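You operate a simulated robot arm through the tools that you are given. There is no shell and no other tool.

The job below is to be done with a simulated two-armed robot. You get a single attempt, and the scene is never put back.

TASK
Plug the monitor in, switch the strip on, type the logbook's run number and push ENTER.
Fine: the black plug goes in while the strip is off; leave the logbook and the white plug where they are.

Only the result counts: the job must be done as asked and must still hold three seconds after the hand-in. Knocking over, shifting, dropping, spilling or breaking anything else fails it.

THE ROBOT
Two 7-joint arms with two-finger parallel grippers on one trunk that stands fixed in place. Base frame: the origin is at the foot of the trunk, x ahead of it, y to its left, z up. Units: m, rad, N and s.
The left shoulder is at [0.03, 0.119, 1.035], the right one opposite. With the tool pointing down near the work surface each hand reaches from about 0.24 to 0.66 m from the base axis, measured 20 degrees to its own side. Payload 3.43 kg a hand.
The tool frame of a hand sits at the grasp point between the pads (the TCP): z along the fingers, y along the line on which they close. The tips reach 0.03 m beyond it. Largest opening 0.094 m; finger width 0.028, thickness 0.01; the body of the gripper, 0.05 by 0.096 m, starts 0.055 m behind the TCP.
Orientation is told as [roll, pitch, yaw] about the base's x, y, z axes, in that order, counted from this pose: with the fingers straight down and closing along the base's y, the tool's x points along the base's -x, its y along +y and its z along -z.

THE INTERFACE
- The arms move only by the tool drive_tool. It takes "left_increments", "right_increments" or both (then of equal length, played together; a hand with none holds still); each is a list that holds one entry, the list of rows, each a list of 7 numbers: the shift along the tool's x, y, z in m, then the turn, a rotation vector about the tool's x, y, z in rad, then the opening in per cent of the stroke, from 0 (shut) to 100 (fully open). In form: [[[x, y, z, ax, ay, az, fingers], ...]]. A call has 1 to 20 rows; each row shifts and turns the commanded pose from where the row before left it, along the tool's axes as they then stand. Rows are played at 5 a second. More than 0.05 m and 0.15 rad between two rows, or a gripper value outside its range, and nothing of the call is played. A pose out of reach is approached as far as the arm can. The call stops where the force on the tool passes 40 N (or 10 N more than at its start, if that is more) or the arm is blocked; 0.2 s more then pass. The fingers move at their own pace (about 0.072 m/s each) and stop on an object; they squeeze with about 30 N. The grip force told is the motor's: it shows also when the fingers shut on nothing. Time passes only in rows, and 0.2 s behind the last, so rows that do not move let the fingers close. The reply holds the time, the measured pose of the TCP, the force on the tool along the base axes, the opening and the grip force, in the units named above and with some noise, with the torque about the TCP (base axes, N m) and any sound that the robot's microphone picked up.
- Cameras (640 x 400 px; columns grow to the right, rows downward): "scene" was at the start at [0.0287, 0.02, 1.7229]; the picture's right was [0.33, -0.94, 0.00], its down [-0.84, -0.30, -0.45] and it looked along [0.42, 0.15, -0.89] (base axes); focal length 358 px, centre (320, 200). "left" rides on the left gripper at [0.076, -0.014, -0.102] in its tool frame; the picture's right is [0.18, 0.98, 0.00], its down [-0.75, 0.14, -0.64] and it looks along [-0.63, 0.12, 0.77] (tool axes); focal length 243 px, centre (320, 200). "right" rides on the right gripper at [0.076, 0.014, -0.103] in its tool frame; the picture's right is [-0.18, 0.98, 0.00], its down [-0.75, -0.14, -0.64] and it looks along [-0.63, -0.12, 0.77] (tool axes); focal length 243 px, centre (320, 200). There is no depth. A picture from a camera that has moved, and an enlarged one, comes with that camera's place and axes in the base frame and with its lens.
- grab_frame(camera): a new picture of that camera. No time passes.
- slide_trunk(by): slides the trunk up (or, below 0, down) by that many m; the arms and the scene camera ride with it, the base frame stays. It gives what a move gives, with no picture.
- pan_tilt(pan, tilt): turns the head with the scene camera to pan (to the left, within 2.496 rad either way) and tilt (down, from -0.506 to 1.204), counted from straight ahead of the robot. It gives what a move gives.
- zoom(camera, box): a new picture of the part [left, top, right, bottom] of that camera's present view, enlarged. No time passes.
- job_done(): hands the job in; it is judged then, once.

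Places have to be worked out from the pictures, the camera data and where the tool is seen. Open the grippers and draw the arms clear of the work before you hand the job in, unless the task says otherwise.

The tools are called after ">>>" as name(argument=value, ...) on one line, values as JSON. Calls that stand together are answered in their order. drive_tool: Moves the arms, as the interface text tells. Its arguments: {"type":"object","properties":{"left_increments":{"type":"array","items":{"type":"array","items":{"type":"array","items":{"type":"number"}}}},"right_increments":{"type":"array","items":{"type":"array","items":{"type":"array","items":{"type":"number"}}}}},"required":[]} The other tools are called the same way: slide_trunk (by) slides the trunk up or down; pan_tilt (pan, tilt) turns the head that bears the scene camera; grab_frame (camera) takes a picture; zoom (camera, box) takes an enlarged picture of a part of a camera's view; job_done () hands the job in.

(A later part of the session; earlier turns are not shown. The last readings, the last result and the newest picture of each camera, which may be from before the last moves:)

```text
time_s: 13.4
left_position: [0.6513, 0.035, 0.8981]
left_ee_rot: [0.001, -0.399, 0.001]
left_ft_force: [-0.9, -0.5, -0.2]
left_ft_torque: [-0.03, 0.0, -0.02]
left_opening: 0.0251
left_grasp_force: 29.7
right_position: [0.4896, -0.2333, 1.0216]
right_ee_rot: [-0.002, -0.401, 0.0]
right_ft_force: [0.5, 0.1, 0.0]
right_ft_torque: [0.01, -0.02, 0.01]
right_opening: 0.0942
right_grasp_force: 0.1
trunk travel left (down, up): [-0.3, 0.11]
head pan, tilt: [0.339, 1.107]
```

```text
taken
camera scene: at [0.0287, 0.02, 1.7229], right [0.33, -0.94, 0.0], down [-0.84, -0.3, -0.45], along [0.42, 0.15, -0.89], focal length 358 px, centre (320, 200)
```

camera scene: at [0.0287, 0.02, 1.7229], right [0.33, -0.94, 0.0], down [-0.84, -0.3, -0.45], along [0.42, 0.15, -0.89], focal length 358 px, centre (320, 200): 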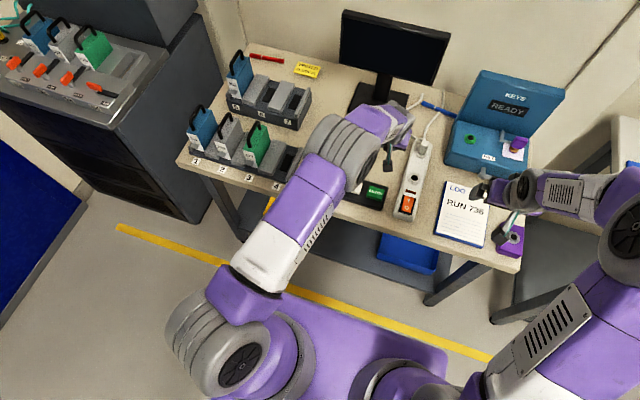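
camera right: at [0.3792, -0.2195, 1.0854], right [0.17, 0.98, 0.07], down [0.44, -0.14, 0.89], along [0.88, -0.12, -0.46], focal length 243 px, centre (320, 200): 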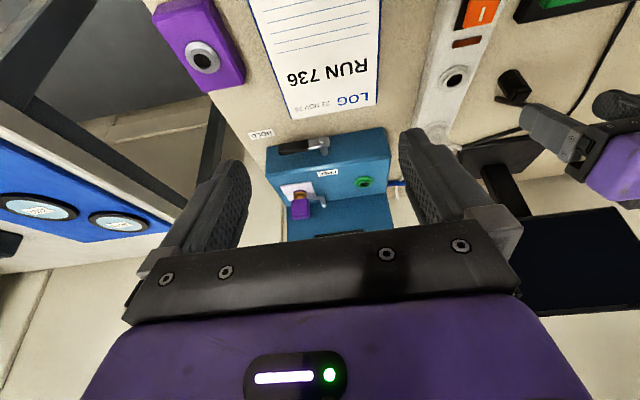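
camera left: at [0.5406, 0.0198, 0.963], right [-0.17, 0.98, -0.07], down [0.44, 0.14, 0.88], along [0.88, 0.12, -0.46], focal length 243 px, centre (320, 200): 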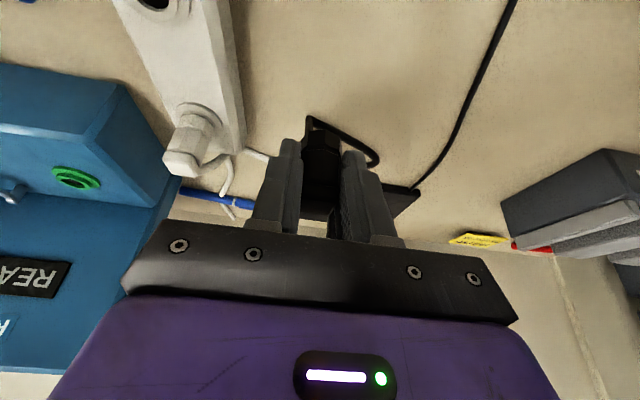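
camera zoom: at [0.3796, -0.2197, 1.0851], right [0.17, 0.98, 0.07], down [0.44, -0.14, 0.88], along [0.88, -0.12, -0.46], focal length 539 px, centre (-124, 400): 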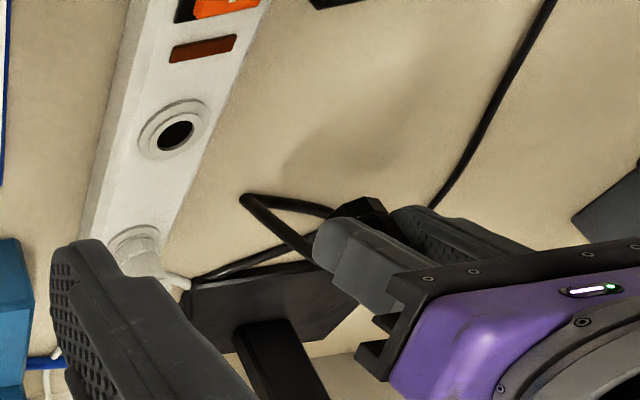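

The plug is lifted cleanly with no prongs showing. I'll move it level to above the free socket at about (0.616, -0.066), with the bottom about 4 cm above the rim, and pull the right hand back at the same time.

>>> drive_tool(left_increments=[[[0, 0, 0, 0, 0, 0, 0], [0.0084, -0.02, -0.0035, 0, 0, 0, 0], [0.0084, -0.02, -0.0035, 0, 0, 0, 0], [0.0084, -0.02, -0.0035, 0, 0, 0, 0], [0.0084, -0.02, -0.0035, 0, 0, 0, 0], [0.0084, -0.02, -0.0035, 0, 0, 0, 0], [0, 0, 0, 0, 0, 0, 0]]], right_increments=[[[0.02, -0.016, -0.009, 0, 0, 0, 50], [0.02, -0.016, -0.009, 0, 0, 0, 0], [0.02, -0.016, -0.009, 0, 0, 0, 0], [0, 0, 0, 0, 0, 0, 0], [0, 0, 0, 0, 0, 0, 0], [0, 0, 0, 0, 0, 0, 0], [0, 0, 0, 0, 0, 0, 0]]])

>>> grab_frame(camera="left")

>>> zoom(camera="left", box=[240, 60, 400, 220])

>>> grab_frame(camera="right")

>>> grab_frame(camera="scene")

```text
time_s: 15.0
left_position: [0.6058, -0.0641, 0.8978]
left_ee_rot: [0.0, -0.399, 0.0]
left_ft_force: [0.6, 0.2, -0.1]
left_ft_torque: [-0.01, 0.02, 0.0]
left_opening: 0.0246
left_grasp_force: 29.5
right_position: [0.425, -0.2834, 1.0219]
right_ee_rot: [0.0, -0.4, 0.0]
right_ft_force: [-0.5, -0.5, -0.8]
right_ft_torque: [0.0, 0.02, -0.02]
right_opening: 0.0001
right_grasp_force: 30.3
trunk travel left (down, up): [-0.3, 0.11]
head pan, tilt: [0.339, 1.107]
```

```text
taken
camera left: at [0.4947, -0.0802, 0.9622], right [-0.17, 0.98, -0.07], down [0.44, 0.14, 0.88], along [0.88, 0.12, -0.46], focal length 243 px, centre (320, 200)
```

left: 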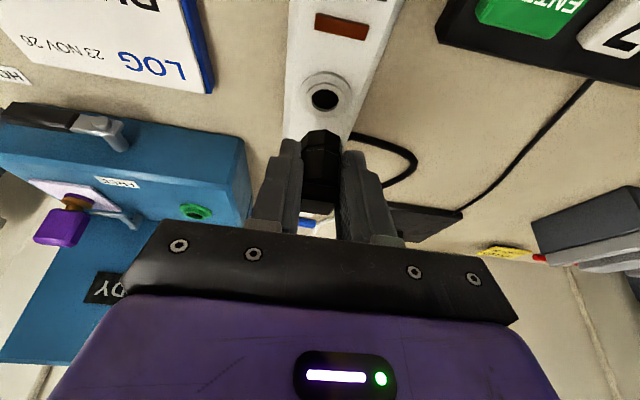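

```text
2.50 times, centred on (320, 140) of left
camera zoom: at [0.4947, -0.0802, 0.9622], right [-0.17, 0.98, -0.07], down [0.44, 0.14, 0.88], along [0.88, 0.12, -0.46], focal length 606 px, centre (320, 350)
```

zoom: 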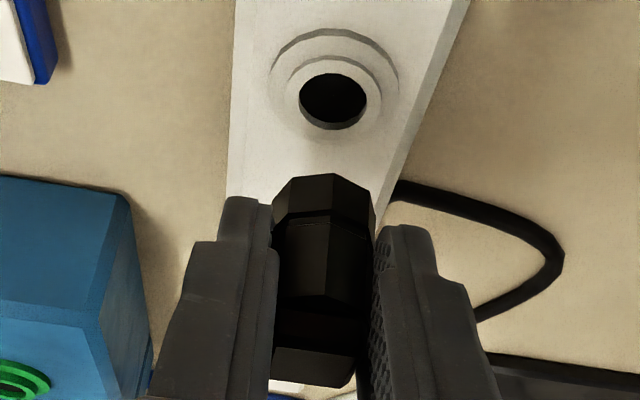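

```text
taken
camera right: at [0.3141, -0.2675, 1.086], right [0.17, 0.98, 0.07], down [0.44, -0.14, 0.88], along [0.88, -0.12, -0.46], focal length 243 px, centre (320, 200)
```

right: 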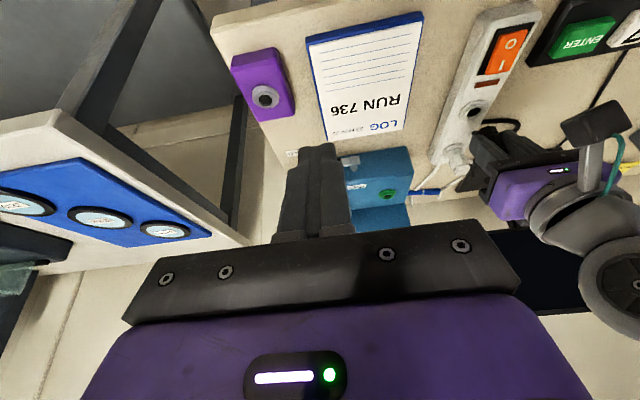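

```text
taken
camera scene: at [0.0287, 0.0203, 1.7229], right [0.33, -0.94, 0.0], down [-0.84, -0.3, -0.45], along [0.42, 0.15, -0.89], focal length 358 px, centre (320, 200)
```

scene: 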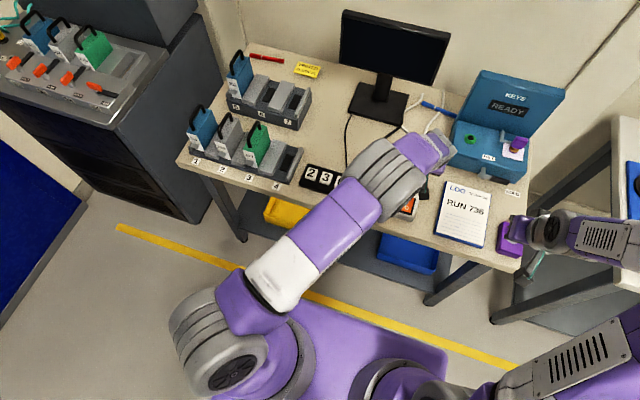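

The socket is a stepped collar with a hole about 19 mm wide, slightly narrower than the plug's 25 mm flange, so I want a side view of the plug's underside. I'll lower and pitch the right hand so its camera looks almost horizontally at it.

>>> drive_tool(right_increments=[[[0.0117, 0.01, 0.0277, 0, 0, 0, 0], [0.0117, 0.01, 0.0277, 0, 0, 0, 0], [0.0117, 0.01, 0.0277, 0, 0, 0, 0], [0, 0, 0, 0, -0.14, 0, 0], [0, 0, 0, 0, -0.14, 0, 0], [0, 0, 0, 0, -0.14, 0, 0], [0, 0, 0, 0, -0.14, 0, 0], [0, 0, 0, 0, -0.14, 0, 0], [0, 0, 0, 0, 0, 0, 0]]])

>>> grab_frame(camera="right")

```text
time_s: 17.0
left_position: [0.6054, -0.0651, 0.8985]
left_ee_rot: [0.001, -0.401, 0.0]
left_ft_force: [-1.1, -0.1, -0.3]
left_ft_torque: [0.02, -0.04, 0.02]
left_opening: 0.0251
left_grasp_force: 30.0
right_position: [0.4231, -0.2518, 0.9327]
right_ee_rot: [-0.001, -1.103, 0.001]
right_ft_force: [0.0, 0.1, -0.5]
right_ft_torque: [-0.03, -0.02, 0.03]
right_opening: 0.0
right_grasp_force: 30.0
trunk travel left (down, up): [-0.3, 0.11]
head pan, tilt: [0.339, 1.107]
```

```text
taken
camera right: at [0.2988, -0.2372, 0.9102], right [0.08, 0.98, 0.16], down [-0.23, -0.14, 0.96], along [0.97, -0.12, 0.22], focal length 243 px, centre (320, 200)
```

right: 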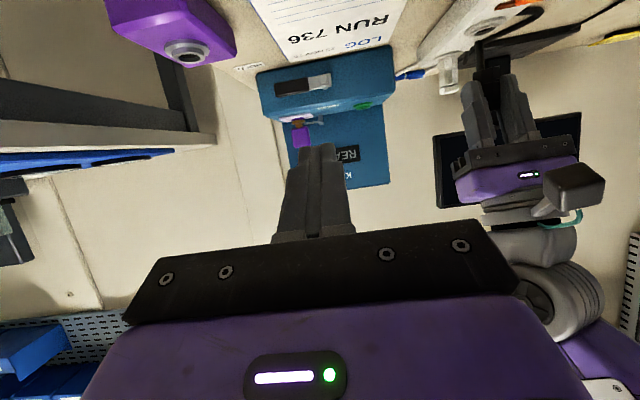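

>>> zoom(camera="right", box=[430, 0, 550, 120])

>>> zoom(camera="right", box=[460, 5, 520, 65])

```text
3.33 times, centred on (490, 60) of right
camera zoom: at [0.2988, -0.2372, 0.9102], right [0.08, 0.98, 0.16], down [-0.23, -0.14, 0.96], along [0.97, -0.12, 0.22], focal length 809 px, centre (-247, 667)
```

zoom: 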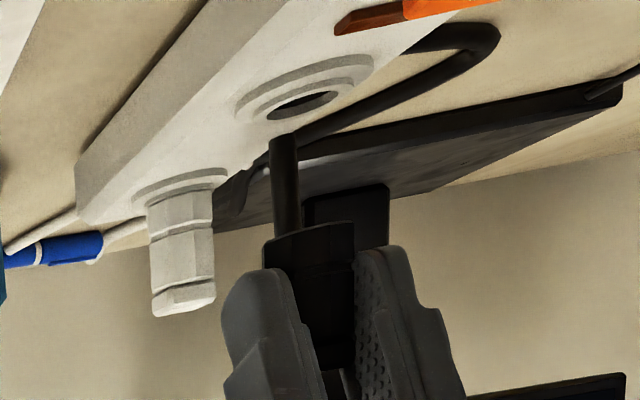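

```text
6.67 times, centred on (490, 35) of right
camera zoom: at [0.2988, -0.2372, 0.9102], right [0.08, 0.98, 0.16], down [-0.23, -0.14, 0.96], along [0.97, -0.12, 0.22], focal length 1618 px, centre (-813, 1300)
```

zoom: 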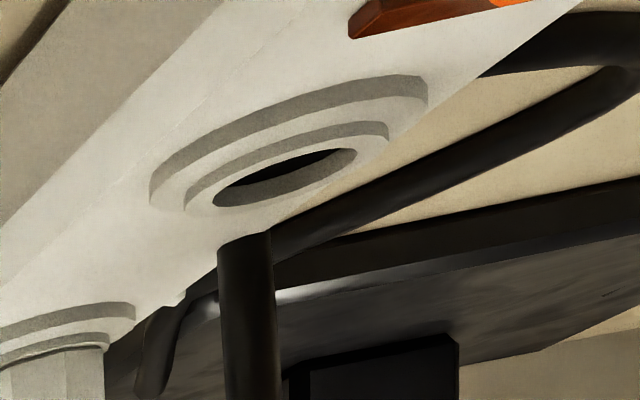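

>>> zoom(camera="right", box=[440, 45, 480, 100])

>>> zoom(camera="right", box=[465, 55, 510, 110])

```text
7.27 times, centred on (460, 72) of right
camera zoom: at [0.2988, -0.2372, 0.9102], right [0.08, 0.98, 0.16], down [-0.23, -0.14, 0.96], along [0.97, -0.12, 0.22], focal length 1764 px, centre (-698, 1127)
```

zoom: 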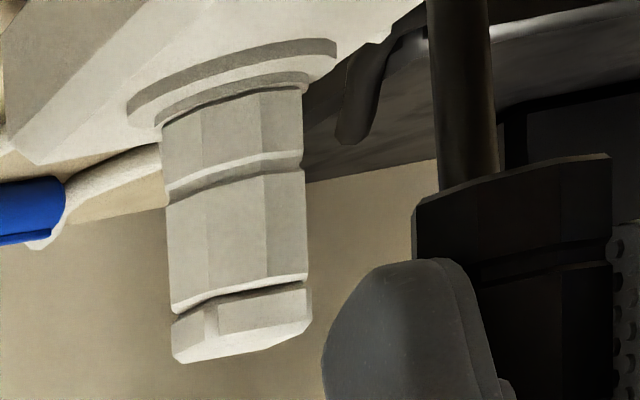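

```text
7.27 times, centred on (488, 82) of right
camera zoom: at [0.2988, -0.2372, 0.9102], right [0.08, 0.98, 0.16], down [-0.23, -0.14, 0.96], along [0.97, -0.12, 0.22], focal length 1764 px, centre (-898, 1054)
```

zoom: 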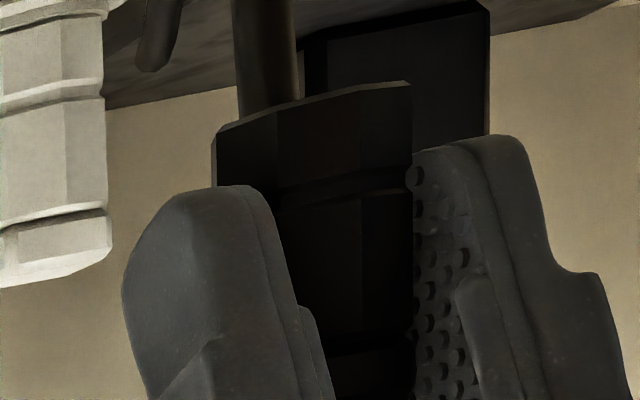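

There is no pin. The white plug simply sits with its flange on the 28 mm boss, so the black one has to sit the same way, centred at (0.6145, -0.066) with the boss top at z≈0.820. I'll correct by about 1.5 mm and lower to just above the boss, then check the alignment.

>>> drive_tool(left_increments=[[[0.0047, -0.0005, 0.01, 0, 0, 0, 0], [0.0047, -0.0005, 0.01, 0, 0, 0, 0], [0.0047, 0, 0.0098, 0, 0, 0, 0], [0, 0, 0, 0, 0, 0, 0]]])

>>> zoom(camera="left", box=[260, 80, 380, 200])

>>> zoom(camera="right", box=[450, 0, 530, 80])

```text
time_s: 18.0
left_position: [0.6041, -0.0664, 0.8643]
left_ee_rot: [0.0, -0.4, -0.001]
left_ft_force: [0.6, -0.6, -0.8]
left_ft_torque: [-0.02, -0.03, -0.01]
left_opening: 0.0248
left_grasp_force: 30.3
right_position: [0.4251, -0.2518, 0.9317]
right_ee_rot: [-0.001, -1.1, -0.001]
right_ft_force: [-0.3, -0.3, 0.8]
right_ft_torque: [-0.02, -0.01, 0.0]
right_opening: 0.0
right_grasp_force: 29.9
trunk travel left (down, up): [-0.3, 0.11]
head pan, tilt: [0.339, 1.107]
```

```text
3.33 times, centred on (320, 140) of left
camera zoom: at [0.4938, -0.0817, 0.93], right [-0.17, 0.98, -0.07], down [0.44, 0.14, 0.88], along [0.88, 0.12, -0.46], focal length 809 px, centre (320, 400)
```

zoom: 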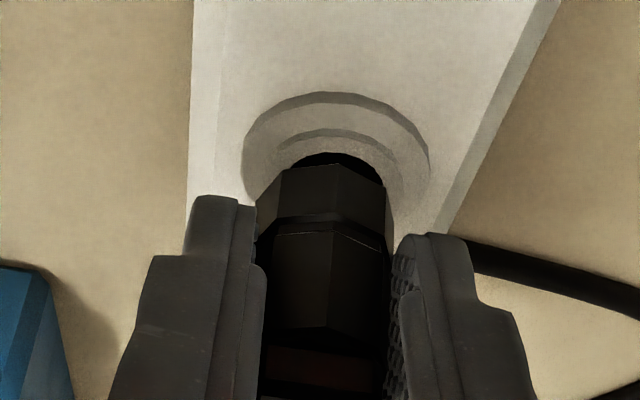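

```text
5.00 times, centred on (490, 40) of right
camera zoom: at [0.2989, -0.2375, 0.9103], right [0.08, 0.98, 0.16], down [-0.23, -0.14, 0.96], along [0.97, -0.12, 0.21], focal length 1213 px, centre (-530, 1000)
```

zoom: 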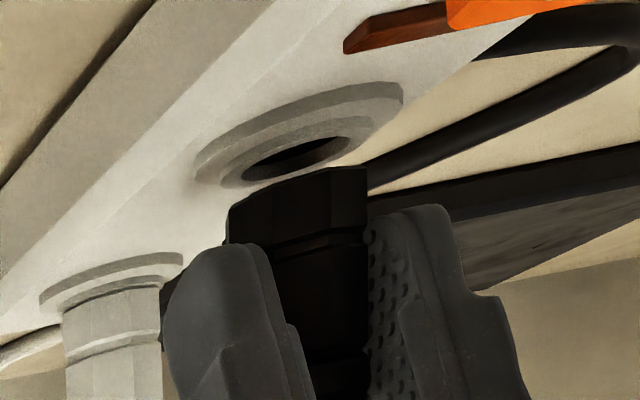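

The plug is close to centred, about 1 mm too far to the right with several mm of gap left. I'll nudge it +1 mm in y, lower 4 mm and look again.

>>> drive_tool(left_increments=[[[0.0008, 0.001, 0.0018, 0, 0, 0, 0], [0.0008, 0, 0.0018, 0, 0, 0, 0], [0, 0, 0, 0, 0, 0, 0]]])

>>> zoom(camera="left", box=[280, 90, 360, 170])

>>> zoom(camera="right", box=[455, 0, 525, 70])

```text
time_s: 18.8
left_position: [0.6036, -0.0661, 0.8613]
left_ee_rot: [0.001, -0.4, -0.001]
left_ft_force: [2.9, -1.3, -3.9]
left_ft_torque: [-0.01, -0.09, 0.04]
left_opening: 0.0245
left_grasp_force: 29.9
right_position: [0.424, -0.2513, 0.9323]
right_ee_rot: [0.0, -1.101, 0.0]
right_ft_force: [0.3, -0.6, 0.5]
right_ft_torque: [0.01, 0.0, 0.03]
right_opening: 0.0
right_grasp_force: 30.3
trunk travel left (down, up): [-0.3, 0.11]
head pan, tilt: [0.339, 1.107]
```

```text
5.00 times, centred on (320, 130) of left
camera zoom: at [0.4942, -0.0803, 0.9254], right [-0.17, 0.98, -0.07], down [0.44, 0.14, 0.88], along [0.88, 0.12, -0.46], focal length 1213 px, centre (320, 550)
```

zoom: 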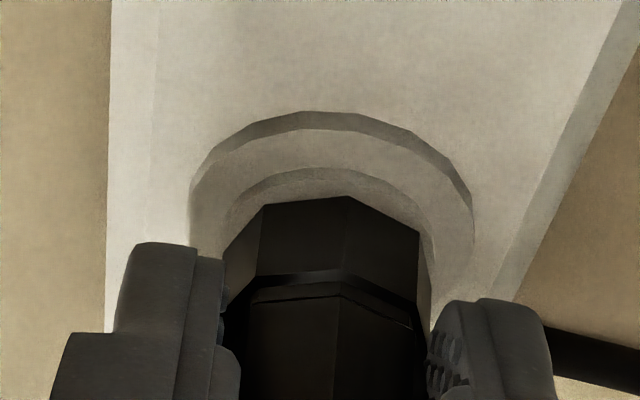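

```text
5.71 times, centred on (490, 35) of right
camera zoom: at [0.2993, -0.2375, 0.9101], right [0.08, 0.98, 0.16], down [-0.23, -0.14, 0.96], along [0.97, -0.12, 0.21], focal length 1386 px, centre (-651, 1143)
```

zoom: 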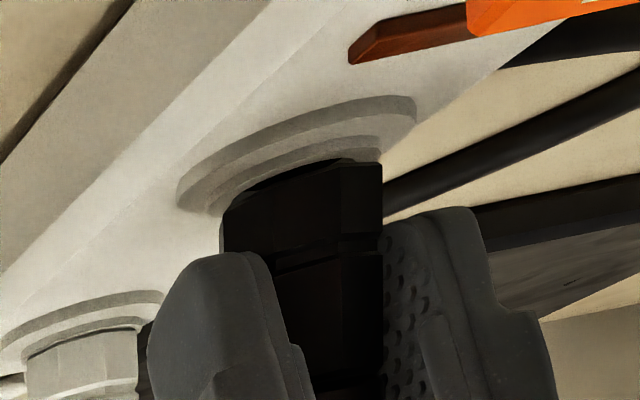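

Light contact has begun: -3.9 N in z, with the plug bottom at about 0.819. I'll zoom in to judge the centring on the boss before pressing.

>>> zoom(camera="left", box=[300, 100, 350, 140])

>>> zoom(camera="right", box=[472, 10, 508, 46])

```text
10.00 times, centred on (325, 120) of left
camera zoom: at [0.4942, -0.0803, 0.9254], right [-0.17, 0.98, -0.07], down [0.44, 0.14, 0.88], along [0.88, 0.12, -0.46], focal length 2426 px, centre (270, 1000)
```

zoom: 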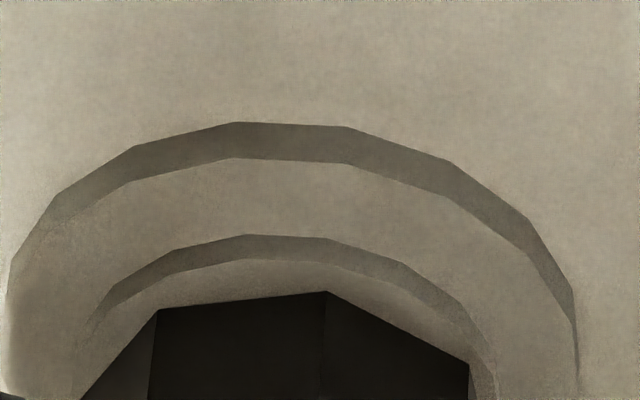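

```text
11.11 times, centred on (490, 28) of right
camera zoom: at [0.2993, -0.2375, 0.9101], right [0.08, 0.98, 0.16], down [-0.23, -0.14, 0.96], along [0.97, -0.12, 0.21], focal length 2696 px, centre (-1569, 2111)
```

zoom: 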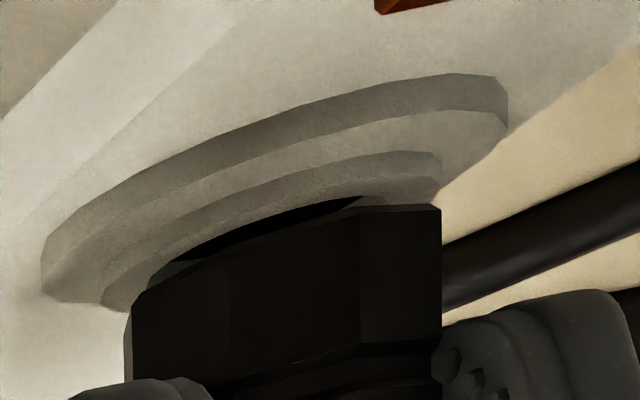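

The views still show about 1 mm of gap and lateral centring within about 0.5 mm. The small force could be the cable. I'll lower in small steps and watch the force.

>>> drive_tool(left_increments=[[[0.0004, 0.0003, 0.0009, 0, 0, 0, 0], [0, 0, 0, 0, 0, 0, 0]]])

>>> zoom(camera="right", box=[472, 10, 508, 46])

>>> zoom(camera="left", box=[280, 90, 360, 170])

```text
time_s: 19.4
left_position: [0.6037, -0.0651, 0.8599]
left_ee_rot: [0.0, -0.4, 0.0]
left_ft_force: [3.3, 0.0, -2.1]
left_ft_torque: [0.0, -0.09, 0.0]
left_opening: 0.0248
left_grasp_force: 30.2
right_position: [0.4238, -0.2524, 0.9324]
right_ee_rot: [0.0, -1.1, 0.001]
right_ft_force: [0.0, 0.2, -0.1]
right_ft_torque: [0.0, -0.02, -0.05]
right_opening: 0.0
right_grasp_force: 29.9
trunk travel left (down, up): [-0.3, 0.11]
head pan, tilt: [0.339, 1.107]
```

```text
11.11 times, centred on (490, 28) of right
camera zoom: at [0.2993, -0.2375, 0.9101], right [0.08, 0.98, 0.16], down [-0.23, -0.14, 0.96], along [0.97, -0.12, 0.21], focal length 2696 px, centre (-1569, 2111)
```

zoom: 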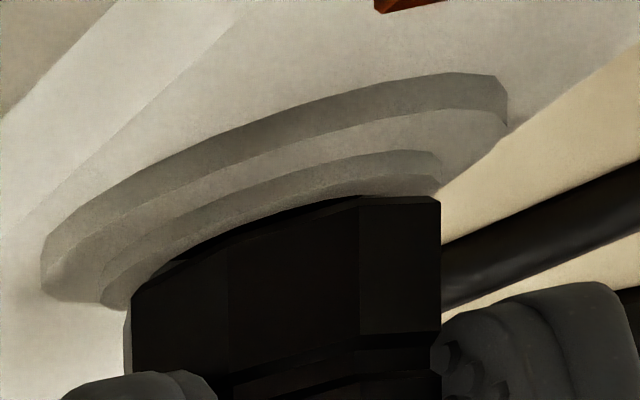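

```text
5.00 times, centred on (320, 130) of left
camera zoom: at [0.4942, -0.0802, 0.9248], right [-0.17, 0.98, -0.07], down [0.44, 0.14, 0.88], along [0.88, 0.12, -0.46], focal length 1213 px, centre (320, 550)
```

zoom: 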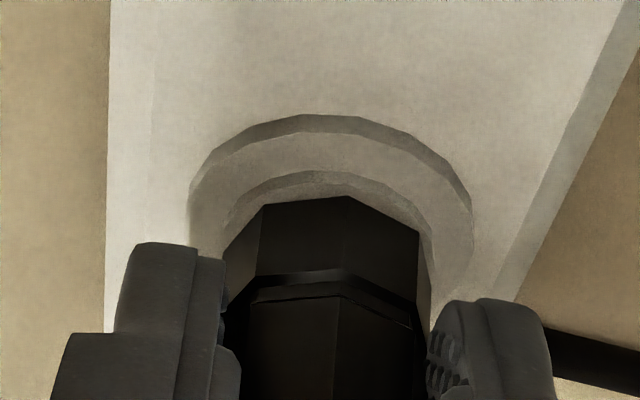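

The gap is closing with no upward reaction, so the force looks like cable pull. I'll continue down 1 mm at a time.

>>> drive_tool(left_increments=[[[0.0004, 0, 0.0009, 0, 0, 0, 0], [0, 0, 0, 0, 0, 0, 0]]])

>>> zoom(camera="right", box=[472, 10, 508, 46])

>>> zoom(camera="left", box=[280, 90, 360, 170])

>>> grab_frame(camera="scene")

```text
time_s: 20.0
left_position: [0.6028, -0.0634, 0.8591]
left_ee_rot: [0.0, -0.398, 0.0]
left_ft_force: [2.9, -0.3, -0.5]
left_ft_torque: [-0.04, -0.1, -0.01]
left_opening: 0.0248
left_grasp_force: 30.4
right_position: [0.424, -0.2529, 0.9317]
right_ee_rot: [0.0, -1.1, -0.001]
right_ft_force: [0.1, 0.1, -0.3]
right_ft_torque: [0.01, -0.01, 0.03]
right_opening: 0.0
right_grasp_force: 30.0
trunk travel left (down, up): [-0.3, 0.11]
head pan, tilt: [0.339, 1.107]
```

```text
11.11 times, centred on (490, 28) of right
camera zoom: at [0.2992, -0.2375, 0.9102], right [0.08, 0.98, 0.16], down [-0.23, -0.14, 0.96], along [0.97, -0.12, 0.21], focal length 2696 px, centre (-1569, 2111)
```

zoom: 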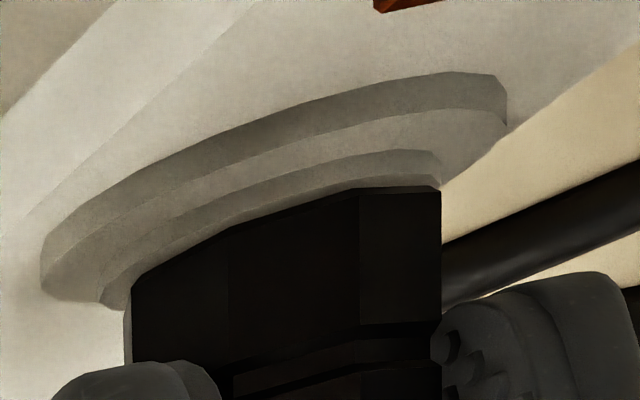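

```text
5.00 times, centred on (320, 130) of left
camera zoom: at [0.494, -0.0802, 0.924], right [-0.17, 0.98, -0.07], down [0.44, 0.14, 0.88], along [0.88, 0.12, -0.46], focal length 1213 px, centre (320, 550)
```

zoom: 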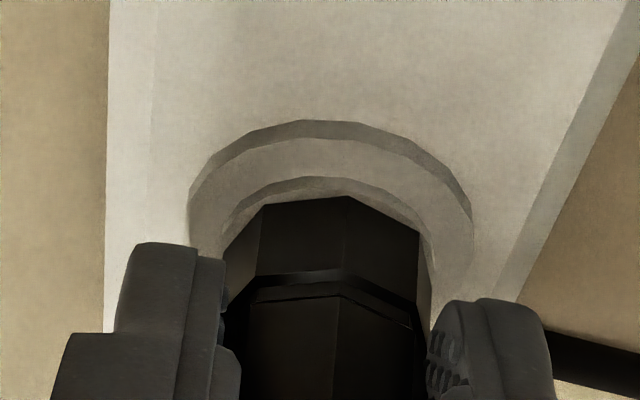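

```text
taken
camera scene: at [0.0292, 0.0199, 1.7229], right [0.33, -0.94, 0.0], down [-0.84, -0.3, -0.45], along [0.42, 0.15, -0.89], focal length 358 px, centre (320, 200)
```

scene: 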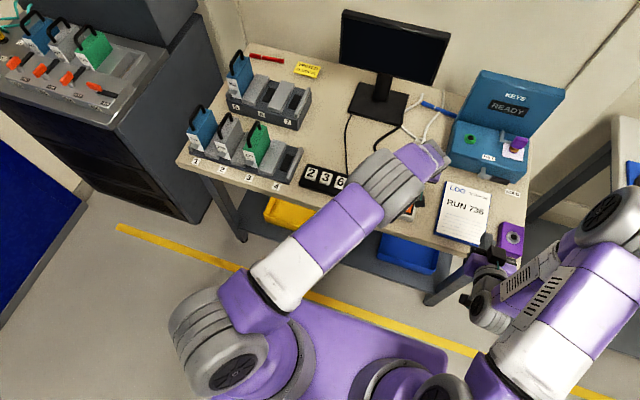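

>>> zoom(camera="left", box=[300, 100, 350, 140])

>>> zoom(camera="right", box=[445, 40, 475, 70])

```text
10.00 times, centred on (325, 120) of left
camera zoom: at [0.494, -0.0802, 0.924], right [-0.17, 0.98, -0.07], down [0.44, 0.14, 0.88], along [0.88, 0.12, -0.46], focal length 2426 px, centre (270, 1000)
```

zoom: 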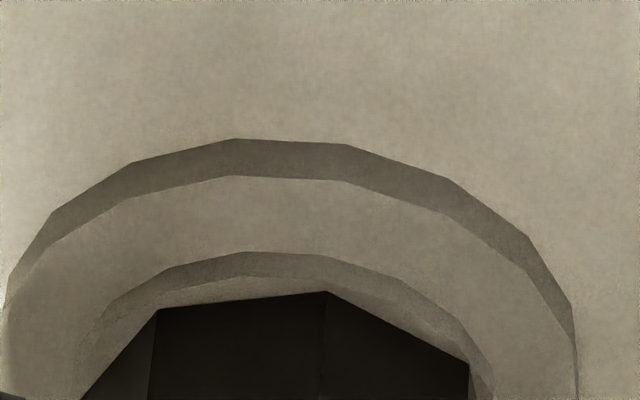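

```text
13.33 times, centred on (460, 55) of right
camera zoom: at [0.2992, -0.2375, 0.9102], right [0.08, 0.98, 0.16], down [-0.23, -0.14, 0.96], along [0.97, -0.12, 0.21], focal length 3235 px, centre (-1547, 2133)
```

zoom: 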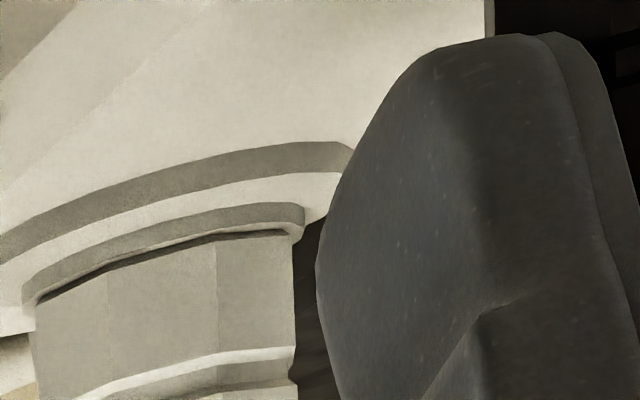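

The black plug is roughly 0.9 mm too near in x and 0.5 mm too far left. I'll correct that, then lower another millimetre or so until it makes contact.

>>> drive_tool(left_increments=[[[-0.0006, -0.0005, 0.0008, 0, 0, 0, 0], [0.0004, 0, 0.0009, 0, 0, 0, 0], [0, 0, 0, 0, 0, 0, 0]]])

>>> zoom(camera="right", box=[472, 10, 508, 46])

>>> zoom(camera="left", box=[300, 100, 350, 140])

```text
time_s: 20.8
left_position: [0.6046, -0.0662, 0.8576]
left_ee_rot: [0.0, -0.401, 0.001]
left_ft_force: [0.6, 0.5, 6.1]
left_ft_torque: [0.01, -0.04, 0.0]
left_opening: 0.0246
left_grasp_force: 30.2
right_position: [0.4237, -0.2522, 0.9323]
right_ee_rot: [-0.001, -1.101, 0.0]
right_ft_force: [0.7, -0.7, -0.3]
right_ft_torque: [-0.01, 0.0, 0.0]
right_opening: 0.0
right_grasp_force: 29.3
trunk travel left (down, up): [-0.3, 0.11]
head pan, tilt: [0.339, 1.107]
```

```text
11.11 times, centred on (490, 28) of right
camera zoom: at [0.2985, -0.2374, 0.9105], right [0.08, 0.98, 0.16], down [-0.23, -0.14, 0.96], along [0.97, -0.12, 0.21], focal length 2696 px, centre (-1569, 2111)
```

zoom: 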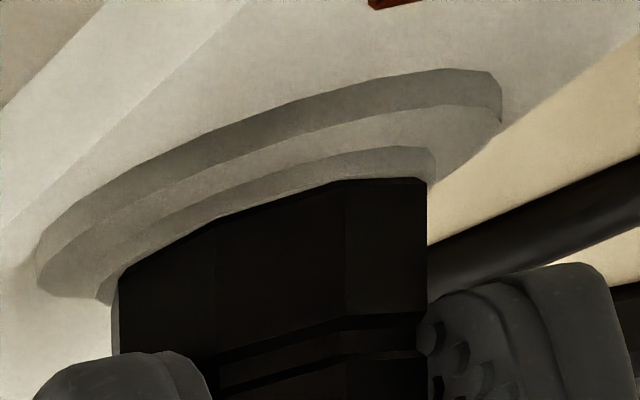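

```text
10.00 times, centred on (325, 120) of left
camera zoom: at [0.4945, -0.0806, 0.923], right [-0.17, 0.98, -0.07], down [0.44, 0.14, 0.89], along [0.88, 0.12, -0.46], focal length 2426 px, centre (270, 1000)
```

zoom: 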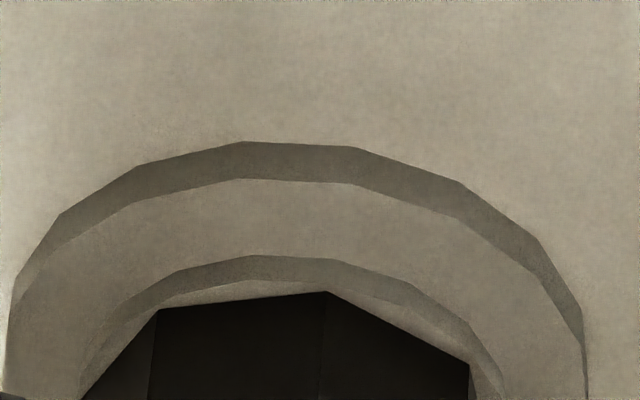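

The plug is now centred like the white one and touching: +6 N upward. I'll press down gradually and watch for seating or a click.

>>> drive_tool(left_increments=[[[0.0004, 0, 0.0009, 0, 0, 0, 0], [0.0004, 0, 0.0009, 0, 0, 0, 0], [0, 0, 0, 0, 0, 0, 0]]])

>>> zoom(camera="right", box=[465, 5, 515, 55])

```text
time_s: 21.6
left_position: [0.6045, -0.0647, 0.8591]
left_ee_rot: [-0.002, -0.406, 0.0]
left_ft_force: [0.2, 1.3, 18.6]
left_ft_torque: [0.01, -0.08, 0.01]
left_opening: 0.0246
left_grasp_force: 30.3
right_position: [0.4236, -0.2513, 0.9333]
right_ee_rot: [0.001, -1.103, 0.001]
right_ft_force: [-0.3, 0.3, 0.4]
right_ft_torque: [-0.02, 0.02, 0.01]
right_opening: 0.0
right_grasp_force: 30.5
trunk travel left (down, up): [-0.3, 0.11]
head pan, tilt: [0.339, 1.107]
```

```text
8.00 times, centred on (490, 30) of right
camera zoom: at [0.2977, -0.2373, 0.9109], right [0.08, 0.98, 0.16], down [-0.23, -0.14, 0.96], along [0.97, -0.12, 0.22], focal length 1941 px, centre (-1040, 1560)
```

zoom: 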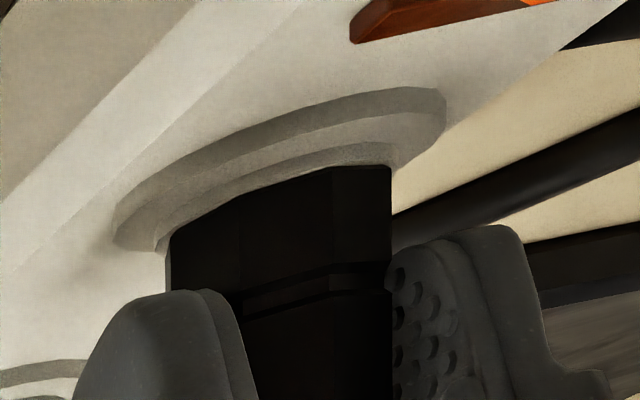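

The force rises stiffly with almost no travel, as expected for a flange seated at the same height as the white plug's (head top about 0.863). I'll press slightly more to be sure, then release.

>>> drive_tool(left_increments=[[[0.0004, 0, 0.0009, 0, 0, 0, 0], [0, 0, 0, 0, 0, 0, 0], [0, 0, 0, 0, 0, 0, 0]]])

>>> zoom(camera="right", box=[430, 0, 550, 120])

>>> zoom(camera="left", box=[240, 60, 400, 220])

```text
time_s: 22.4
left_position: [0.6039, -0.0654, 0.8591]
left_ee_rot: [-0.004, -0.407, 0.003]
left_ft_force: [1.9, 1.9, 26.5]
left_ft_torque: [0.03, -0.25, 0.03]
left_opening: 0.025
left_grasp_force: 29.7
right_position: [0.4216, -0.2518, 0.9337]
right_ee_rot: [-0.001, -1.101, 0.001]
right_ft_force: [0.0, -0.4, -1.1]
right_ft_torque: [0.01, -0.02, -0.02]
right_opening: 0.0
right_grasp_force: 29.6
trunk travel left (down, up): [-0.3, 0.11]
head pan, tilt: [0.339, 1.107]
```

```text
3.33 times, centred on (490, 60) of right
camera zoom: at [0.2974, -0.2371, 0.911], right [0.08, 0.98, 0.16], down [-0.23, -0.14, 0.96], along [0.97, -0.12, 0.22], focal length 809 px, centre (-247, 667)
```

zoom: 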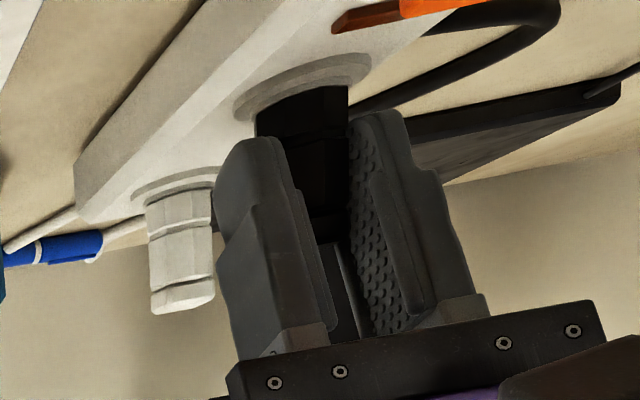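

```text
2.50 times, centred on (320, 140) of left
camera zoom: at [0.4942, -0.0806, 0.9221], right [-0.17, 0.98, -0.08], down [0.44, 0.14, 0.89], along [0.88, 0.12, -0.46], focal length 606 px, centre (320, 350)
```

zoom: 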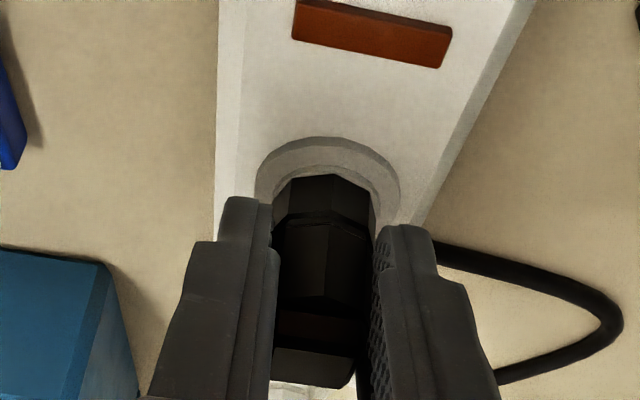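

Seated against 26 N with nothing moving. I'll relieve the load by backing up about 3 mm, then open the fingers a little to release the plug.

>>> drive_tool(left_increments=[[[-0.0006, 0, -0.0013, 0, 0, 0, 0], [-0.0006, 0, -0.0013, 0, 0, 0, 0], [0, 0, 0, 0, 0, 0, 0]]])

>>> zoom(camera="right", box=[430, 0, 550, 120])

```text
time_s: 23.2
left_position: [0.6034, -0.0659, 0.8585]
left_ee_rot: [-0.001, -0.403, 0.0]
left_ft_force: [7.5, 0.5, 15.8]
left_ft_torque: [0.0, -0.39, 0.0]
left_opening: 0.0245
left_grasp_force: 30.1
right_position: [0.425, -0.2529, 0.9336]
right_ee_rot: [0.001, -1.103, 0.0]
right_ft_force: [-0.4, -0.2, -0.3]
right_ft_torque: [0.02, 0.01, -0.01]
right_opening: 0.0
right_grasp_force: 29.7
trunk travel left (down, up): [-0.3, 0.11]
head pan, tilt: [0.339, 1.107]
```

```text
3.33 times, centred on (490, 60) of right
camera zoom: at [0.2984, -0.2374, 0.9105], right [0.08, 0.98, 0.16], down [-0.23, -0.14, 0.96], along [0.97, -0.12, 0.22], focal length 809 px, centre (-247, 667)
```

zoom: 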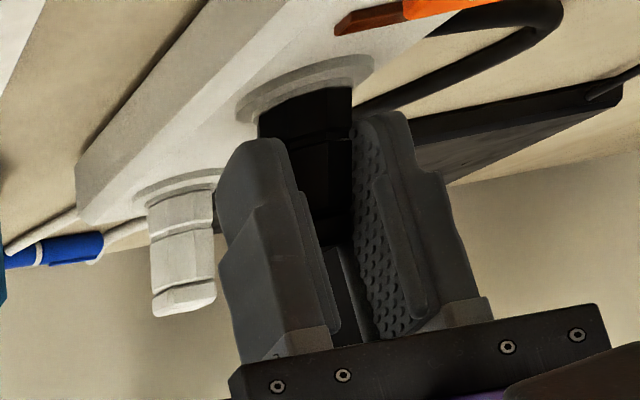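

>>> drive_tool(left_increments=[[[-0.0006, 0, -0.0013, 0, 0, 0, 0], [0, 0, 0, 0, 0, 0, 0], [0, 0, 0, 0, 0, 0, 0]]])

>>> zoom(camera="left", box=[240, 60, 400, 220])

```text
time_s: 24.0
left_position: [0.6036, -0.065, 0.8591]
left_ee_rot: [0.0, -0.399, 0.001]
left_ft_force: [4.6, 0.1, 7.8]
left_ft_torque: [-0.09, -0.24, -0.04]
left_opening: 0.0248
left_grasp_force: 29.9
right_position: [0.4236, -0.2513, 0.9326]
right_ee_rot: [0.0, -1.098, 0.0]
right_ft_force: [0.2, -1.4, -0.3]
right_ft_torque: [0.0, -0.03, -0.04]
right_opening: 0.0
right_grasp_force: 30.3
trunk travel left (down, up): [-0.3, 0.11]
head pan, tilt: [0.339, 1.107]
```

```text
2.50 times, centred on (320, 140) of left
camera zoom: at [0.4939, -0.0807, 0.9231], right [-0.17, 0.98, -0.07], down [0.45, 0.14, 0.88], along [0.88, 0.12, -0.46], focal length 606 px, centre (320, 350)
```

zoom: 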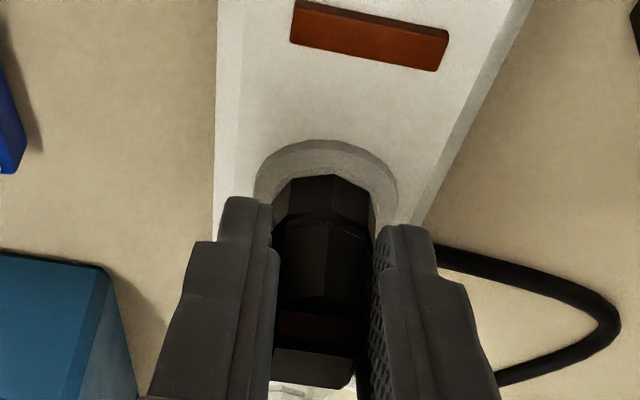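

The pull felt before contact, toward +x and down and shrinking as I centred the plug, acts like a seating detent, so the plug is home. I'll open the fingers part-way to release it.

>>> drive_tool(left_increments=[[[0, 0, 0, 0, 0, 0, 35], [0, 0, 0, 0, 0, 0, 45], [0, 0, 0, 0, 0, 0, 45], [0, 0, 0, 0, 0, 0, 45]]])

>>> zoom(camera="left", box=[240, 60, 400, 220])

>>> zoom(camera="right", box=[430, 0, 550, 120])

```text
time_s: 25.0
left_position: [0.6045, -0.0658, 0.8591]
left_ee_rot: [0.0, -0.399, 0.001]
left_ft_force: [-0.1, 0.1, 0.4]
left_ft_torque: [-0.01, -0.01, 0.01]
left_opening: 0.0422
left_grasp_force: 0.1
right_position: [0.4241, -0.253, 0.9317]
right_ee_rot: [-0.002, -1.099, 0.001]
right_ft_force: [0.0, 0.4, 0.1]
right_ft_torque: [-0.03, -0.04, 0.04]
right_opening: 0.0
right_grasp_force: 29.9
trunk travel left (down, up): [-0.3, 0.11]
head pan, tilt: [0.339, 1.107]
```

```text
2.50 times, centred on (320, 140) of left
camera zoom: at [0.4945, -0.0808, 0.9235], right [-0.17, 0.98, -0.07], down [0.44, 0.14, 0.88], along [0.88, 0.12, -0.46], focal length 606 px, centre (320, 350)
```

zoom: 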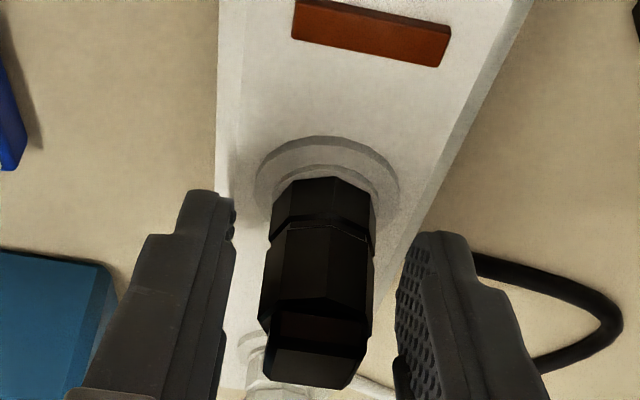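

```text
3.33 times, centred on (490, 60) of right
camera zoom: at [0.2989, -0.2375, 0.9103], right [0.08, 0.98, 0.16], down [-0.23, -0.14, 0.96], along [0.97, -0.12, 0.21], focal length 809 px, centre (-247, 667)
```

zoom: 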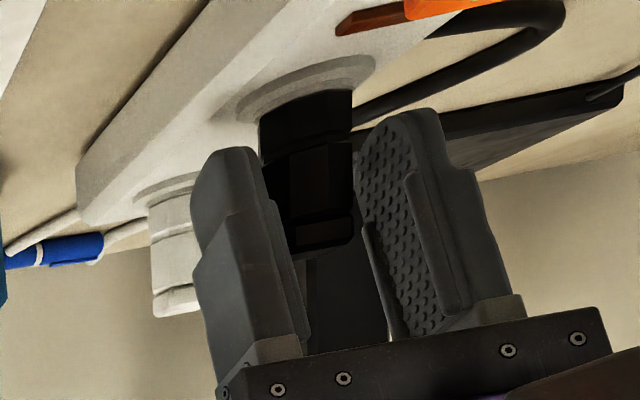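

The plug stays upright in the socket. I'll withdraw the left hand backward along its fingers.

>>> drive_tool(left_increments=[[[0, 0, -0.01, 0, 0, 0, 45], [0, 0, -0.02, 0, 0, 0, 45], [0, 0, -0.03, 0, 0, 0, 45], [0, 0, -0.03, 0, 0, 0, 45], [0, 0, -0.03, 0, 0, 0, 45], [0, 0, -0.02, 0, 0, 0, 45]]])

>>> zoom(camera="left", box=[200, 0, 440, 200])

>>> zoom(camera="right", box=[430, 0, 550, 120])

>>> grab_frame(camera="scene")

```text
time_s: 26.4
left_position: [0.5505, -0.0644, 0.9882]
left_ee_rot: [0.0, -0.399, 0.001]
left_ft_force: [0.3, -0.4, 1.1]
left_ft_torque: [0.0, 0.01, 0.02]
left_opening: 0.0424
left_grasp_force: 0.1
right_position: [0.4239, -0.2517, 0.9331]
right_ee_rot: [-0.001, -1.098, 0.0]
right_ft_force: [0.4, -0.1, 0.1]
right_ft_torque: [0.01, 0.01, 0.0]
right_opening: 0.0
right_grasp_force: 30.0
trunk travel left (down, up): [-0.3, 0.11]
head pan, tilt: [0.339, 1.107]
```

```text
2.00 times, centred on (320, 100) of left
camera zoom: at [0.4401, -0.0805, 1.0523], right [-0.17, 0.98, -0.07], down [0.44, 0.14, 0.88], along [0.88, 0.12, -0.46], focal length 485 px, centre (320, 400)
```

zoom: 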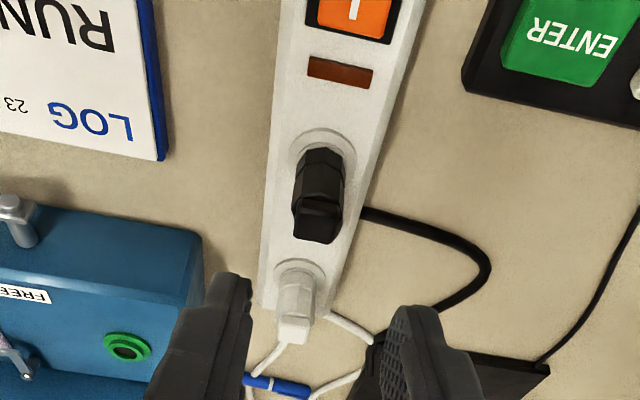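

```text
3.33 times, centred on (490, 60) of right
camera zoom: at [0.2987, -0.2375, 0.9103], right [0.08, 0.98, 0.16], down [-0.23, -0.14, 0.96], along [0.97, -0.12, 0.21], focal length 809 px, centre (-247, 667)
```

zoom: 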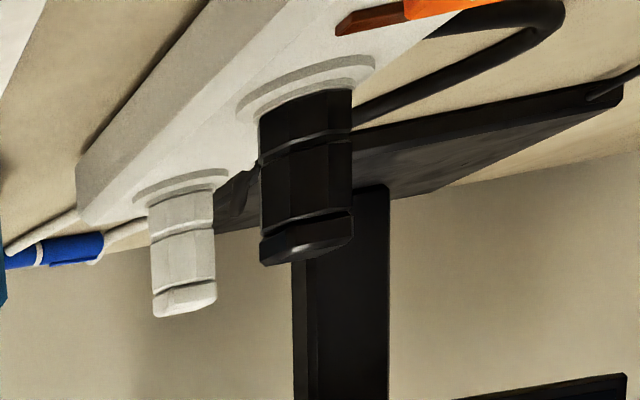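

```text
taken
camera scene: at [0.0284, 0.0201, 1.7229], right [0.33, -0.94, 0.0], down [-0.84, -0.3, -0.45], along [0.42, 0.15, -0.89], focal length 358 px, centre (320, 200)
```

scene: 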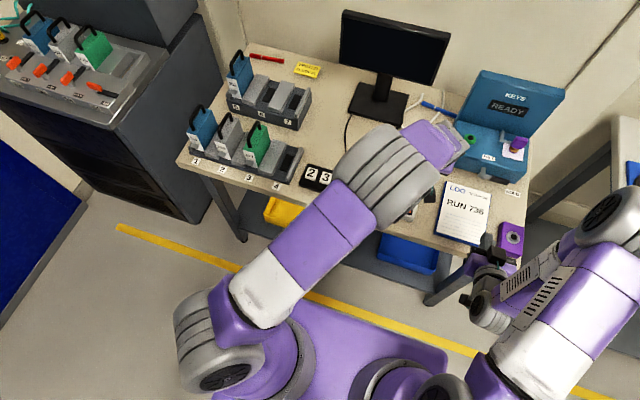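

The black plug sits exactly like the white one. I'll draw the left hand back, close its fingers, and look at the rocker and keys.

>>> drive_tool(left_increments=[[[0.0285, 0, -0.0012, 0, 0, 0, 20], [0.0285, 0, -0.0012, 0, 0, 0, 0], [0.0285, 0, -0.0012, 0, 0, 0, 0], [0, 0, 0, 0, 0, 0, 0]]])

>>> grab_frame(camera="left")

>>> zoom(camera="left", box=[290, 40, 370, 140])

>>> zoom(camera="left", box=[360, 40, 640, 240])

```text
time_s: 27.4
left_position: [0.4708, -0.0652, 0.9579]
left_ee_rot: [0.001, -0.401, 0.0]
left_ft_force: [1.0, -0.6, 0.8]
left_ft_torque: [0.01, 0.04, 0.04]
left_opening: 0.0
left_grasp_force: 29.9
right_position: [0.4245, -0.2523, 0.9319]
right_ee_rot: [0.0, -1.098, 0.0]
right_ft_force: [0.8, 0.2, -0.2]
right_ft_torque: [0.0, -0.01, -0.02]
right_opening: 0.0001
right_grasp_force: 29.7
trunk travel left (down, up): [-0.3, 0.11]
head pan, tilt: [0.339, 1.107]
```

```text
taken
camera left: at [0.3598, -0.0808, 1.0226], right [-0.17, 0.98, -0.07], down [0.44, 0.14, 0.88], along [0.88, 0.12, -0.46], focal length 243 px, centre (320, 200)
```

left: 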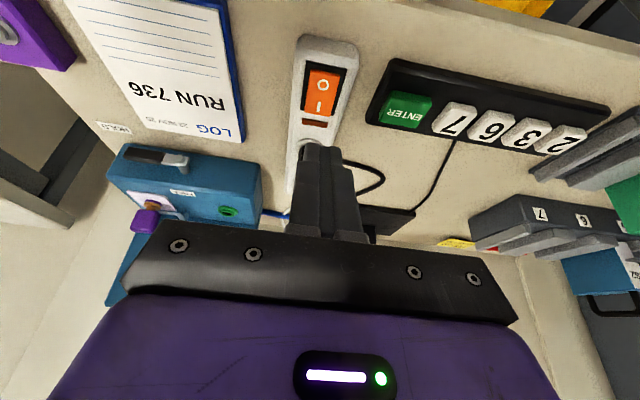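

```text
4.00 times, centred on (330, 90) of left
camera zoom: at [0.3598, -0.0808, 1.0226], right [-0.17, 0.98, -0.07], down [0.44, 0.14, 0.88], along [0.88, 0.12, -0.46], focal length 970 px, centre (280, 640)
```

zoom: 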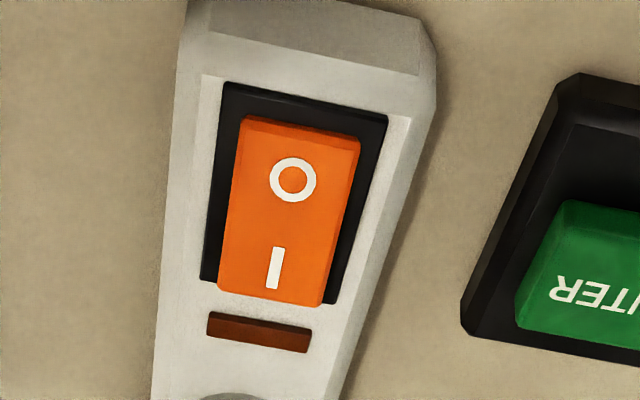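

```text
2.00 times, centred on (500, 140) of left
camera zoom: at [0.3598, -0.0808, 1.0226], right [-0.17, 0.98, -0.07], down [0.44, 0.14, 0.88], along [0.88, 0.12, -0.46], focal length 485 px, centre (-40, 320)
```

zoom: 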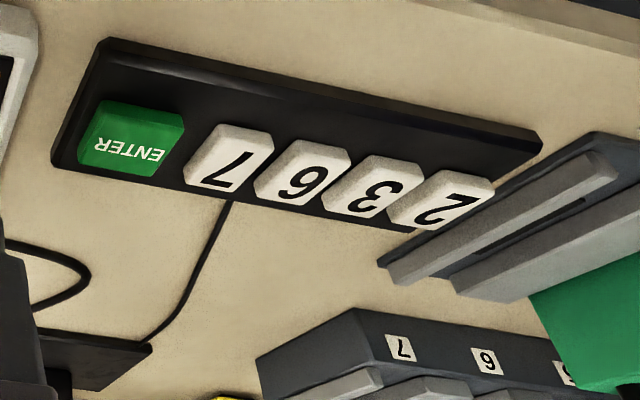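

The rocker's I end (far side) is raised and the lamp is dark, so the strip is off. I press point ≈ (0.536, -0.066), top about 0.826. I'll bring the closed fingertips above it.

>>> drive_tool(left_increments=[[[-0.0127, 0, 0.0264, 0, 0, 0, 0], [-0.0127, 0, 0.0264, 0, 0, 0, 0], [-0.0127, -0.001, 0.0264, 0, 0, 0, 0], [0, 0, 0, 0, 0, 0, 0]]])

>>> zoom(camera="left", box=[260, 0, 380, 180])

>>> zoom(camera="right", box=[440, 0, 600, 120])

```text
time_s: 28.4
left_position: [0.5345, -0.0662, 0.9015]
left_ee_rot: [0.0, -0.4, 0.0]
left_ft_force: [-0.1, -0.2, 0.0]
left_ft_torque: [0.01, -0.02, 0.0]
left_opening: 0.0
left_grasp_force: 29.9
right_position: [0.4243, -0.2519, 0.9318]
right_ee_rot: [0.001, -1.103, -0.001]
right_ft_force: [0.1, -0.2, 0.5]
right_ft_torque: [-0.01, -0.02, -0.02]
right_opening: 0.0
right_grasp_force: 29.7
trunk travel left (down, up): [-0.3, 0.11]
head pan, tilt: [0.339, 1.107]
```

```text
2.22 times, centred on (320, 90) of left
camera zoom: at [0.4248, -0.0823, 0.9651], right [-0.17, 0.98, -0.07], down [0.44, 0.14, 0.88], along [0.88, 0.12, -0.46], focal length 539 px, centre (320, 444)
```

zoom: 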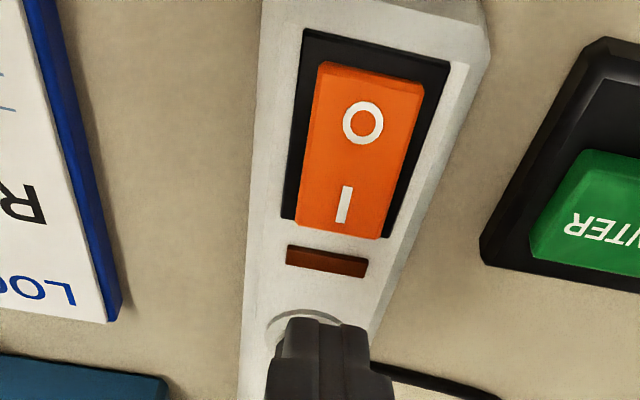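

```text
3.33 times, centred on (520, 60) of right
camera zoom: at [0.2984, -0.2375, 0.9105], right [0.08, 0.98, 0.16], down [-0.23, -0.14, 0.96], along [0.97, -0.12, 0.21], focal length 809 px, centre (-347, 667)
```

zoom: 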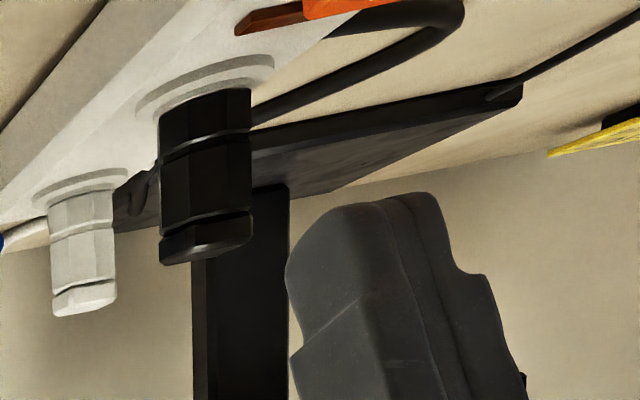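

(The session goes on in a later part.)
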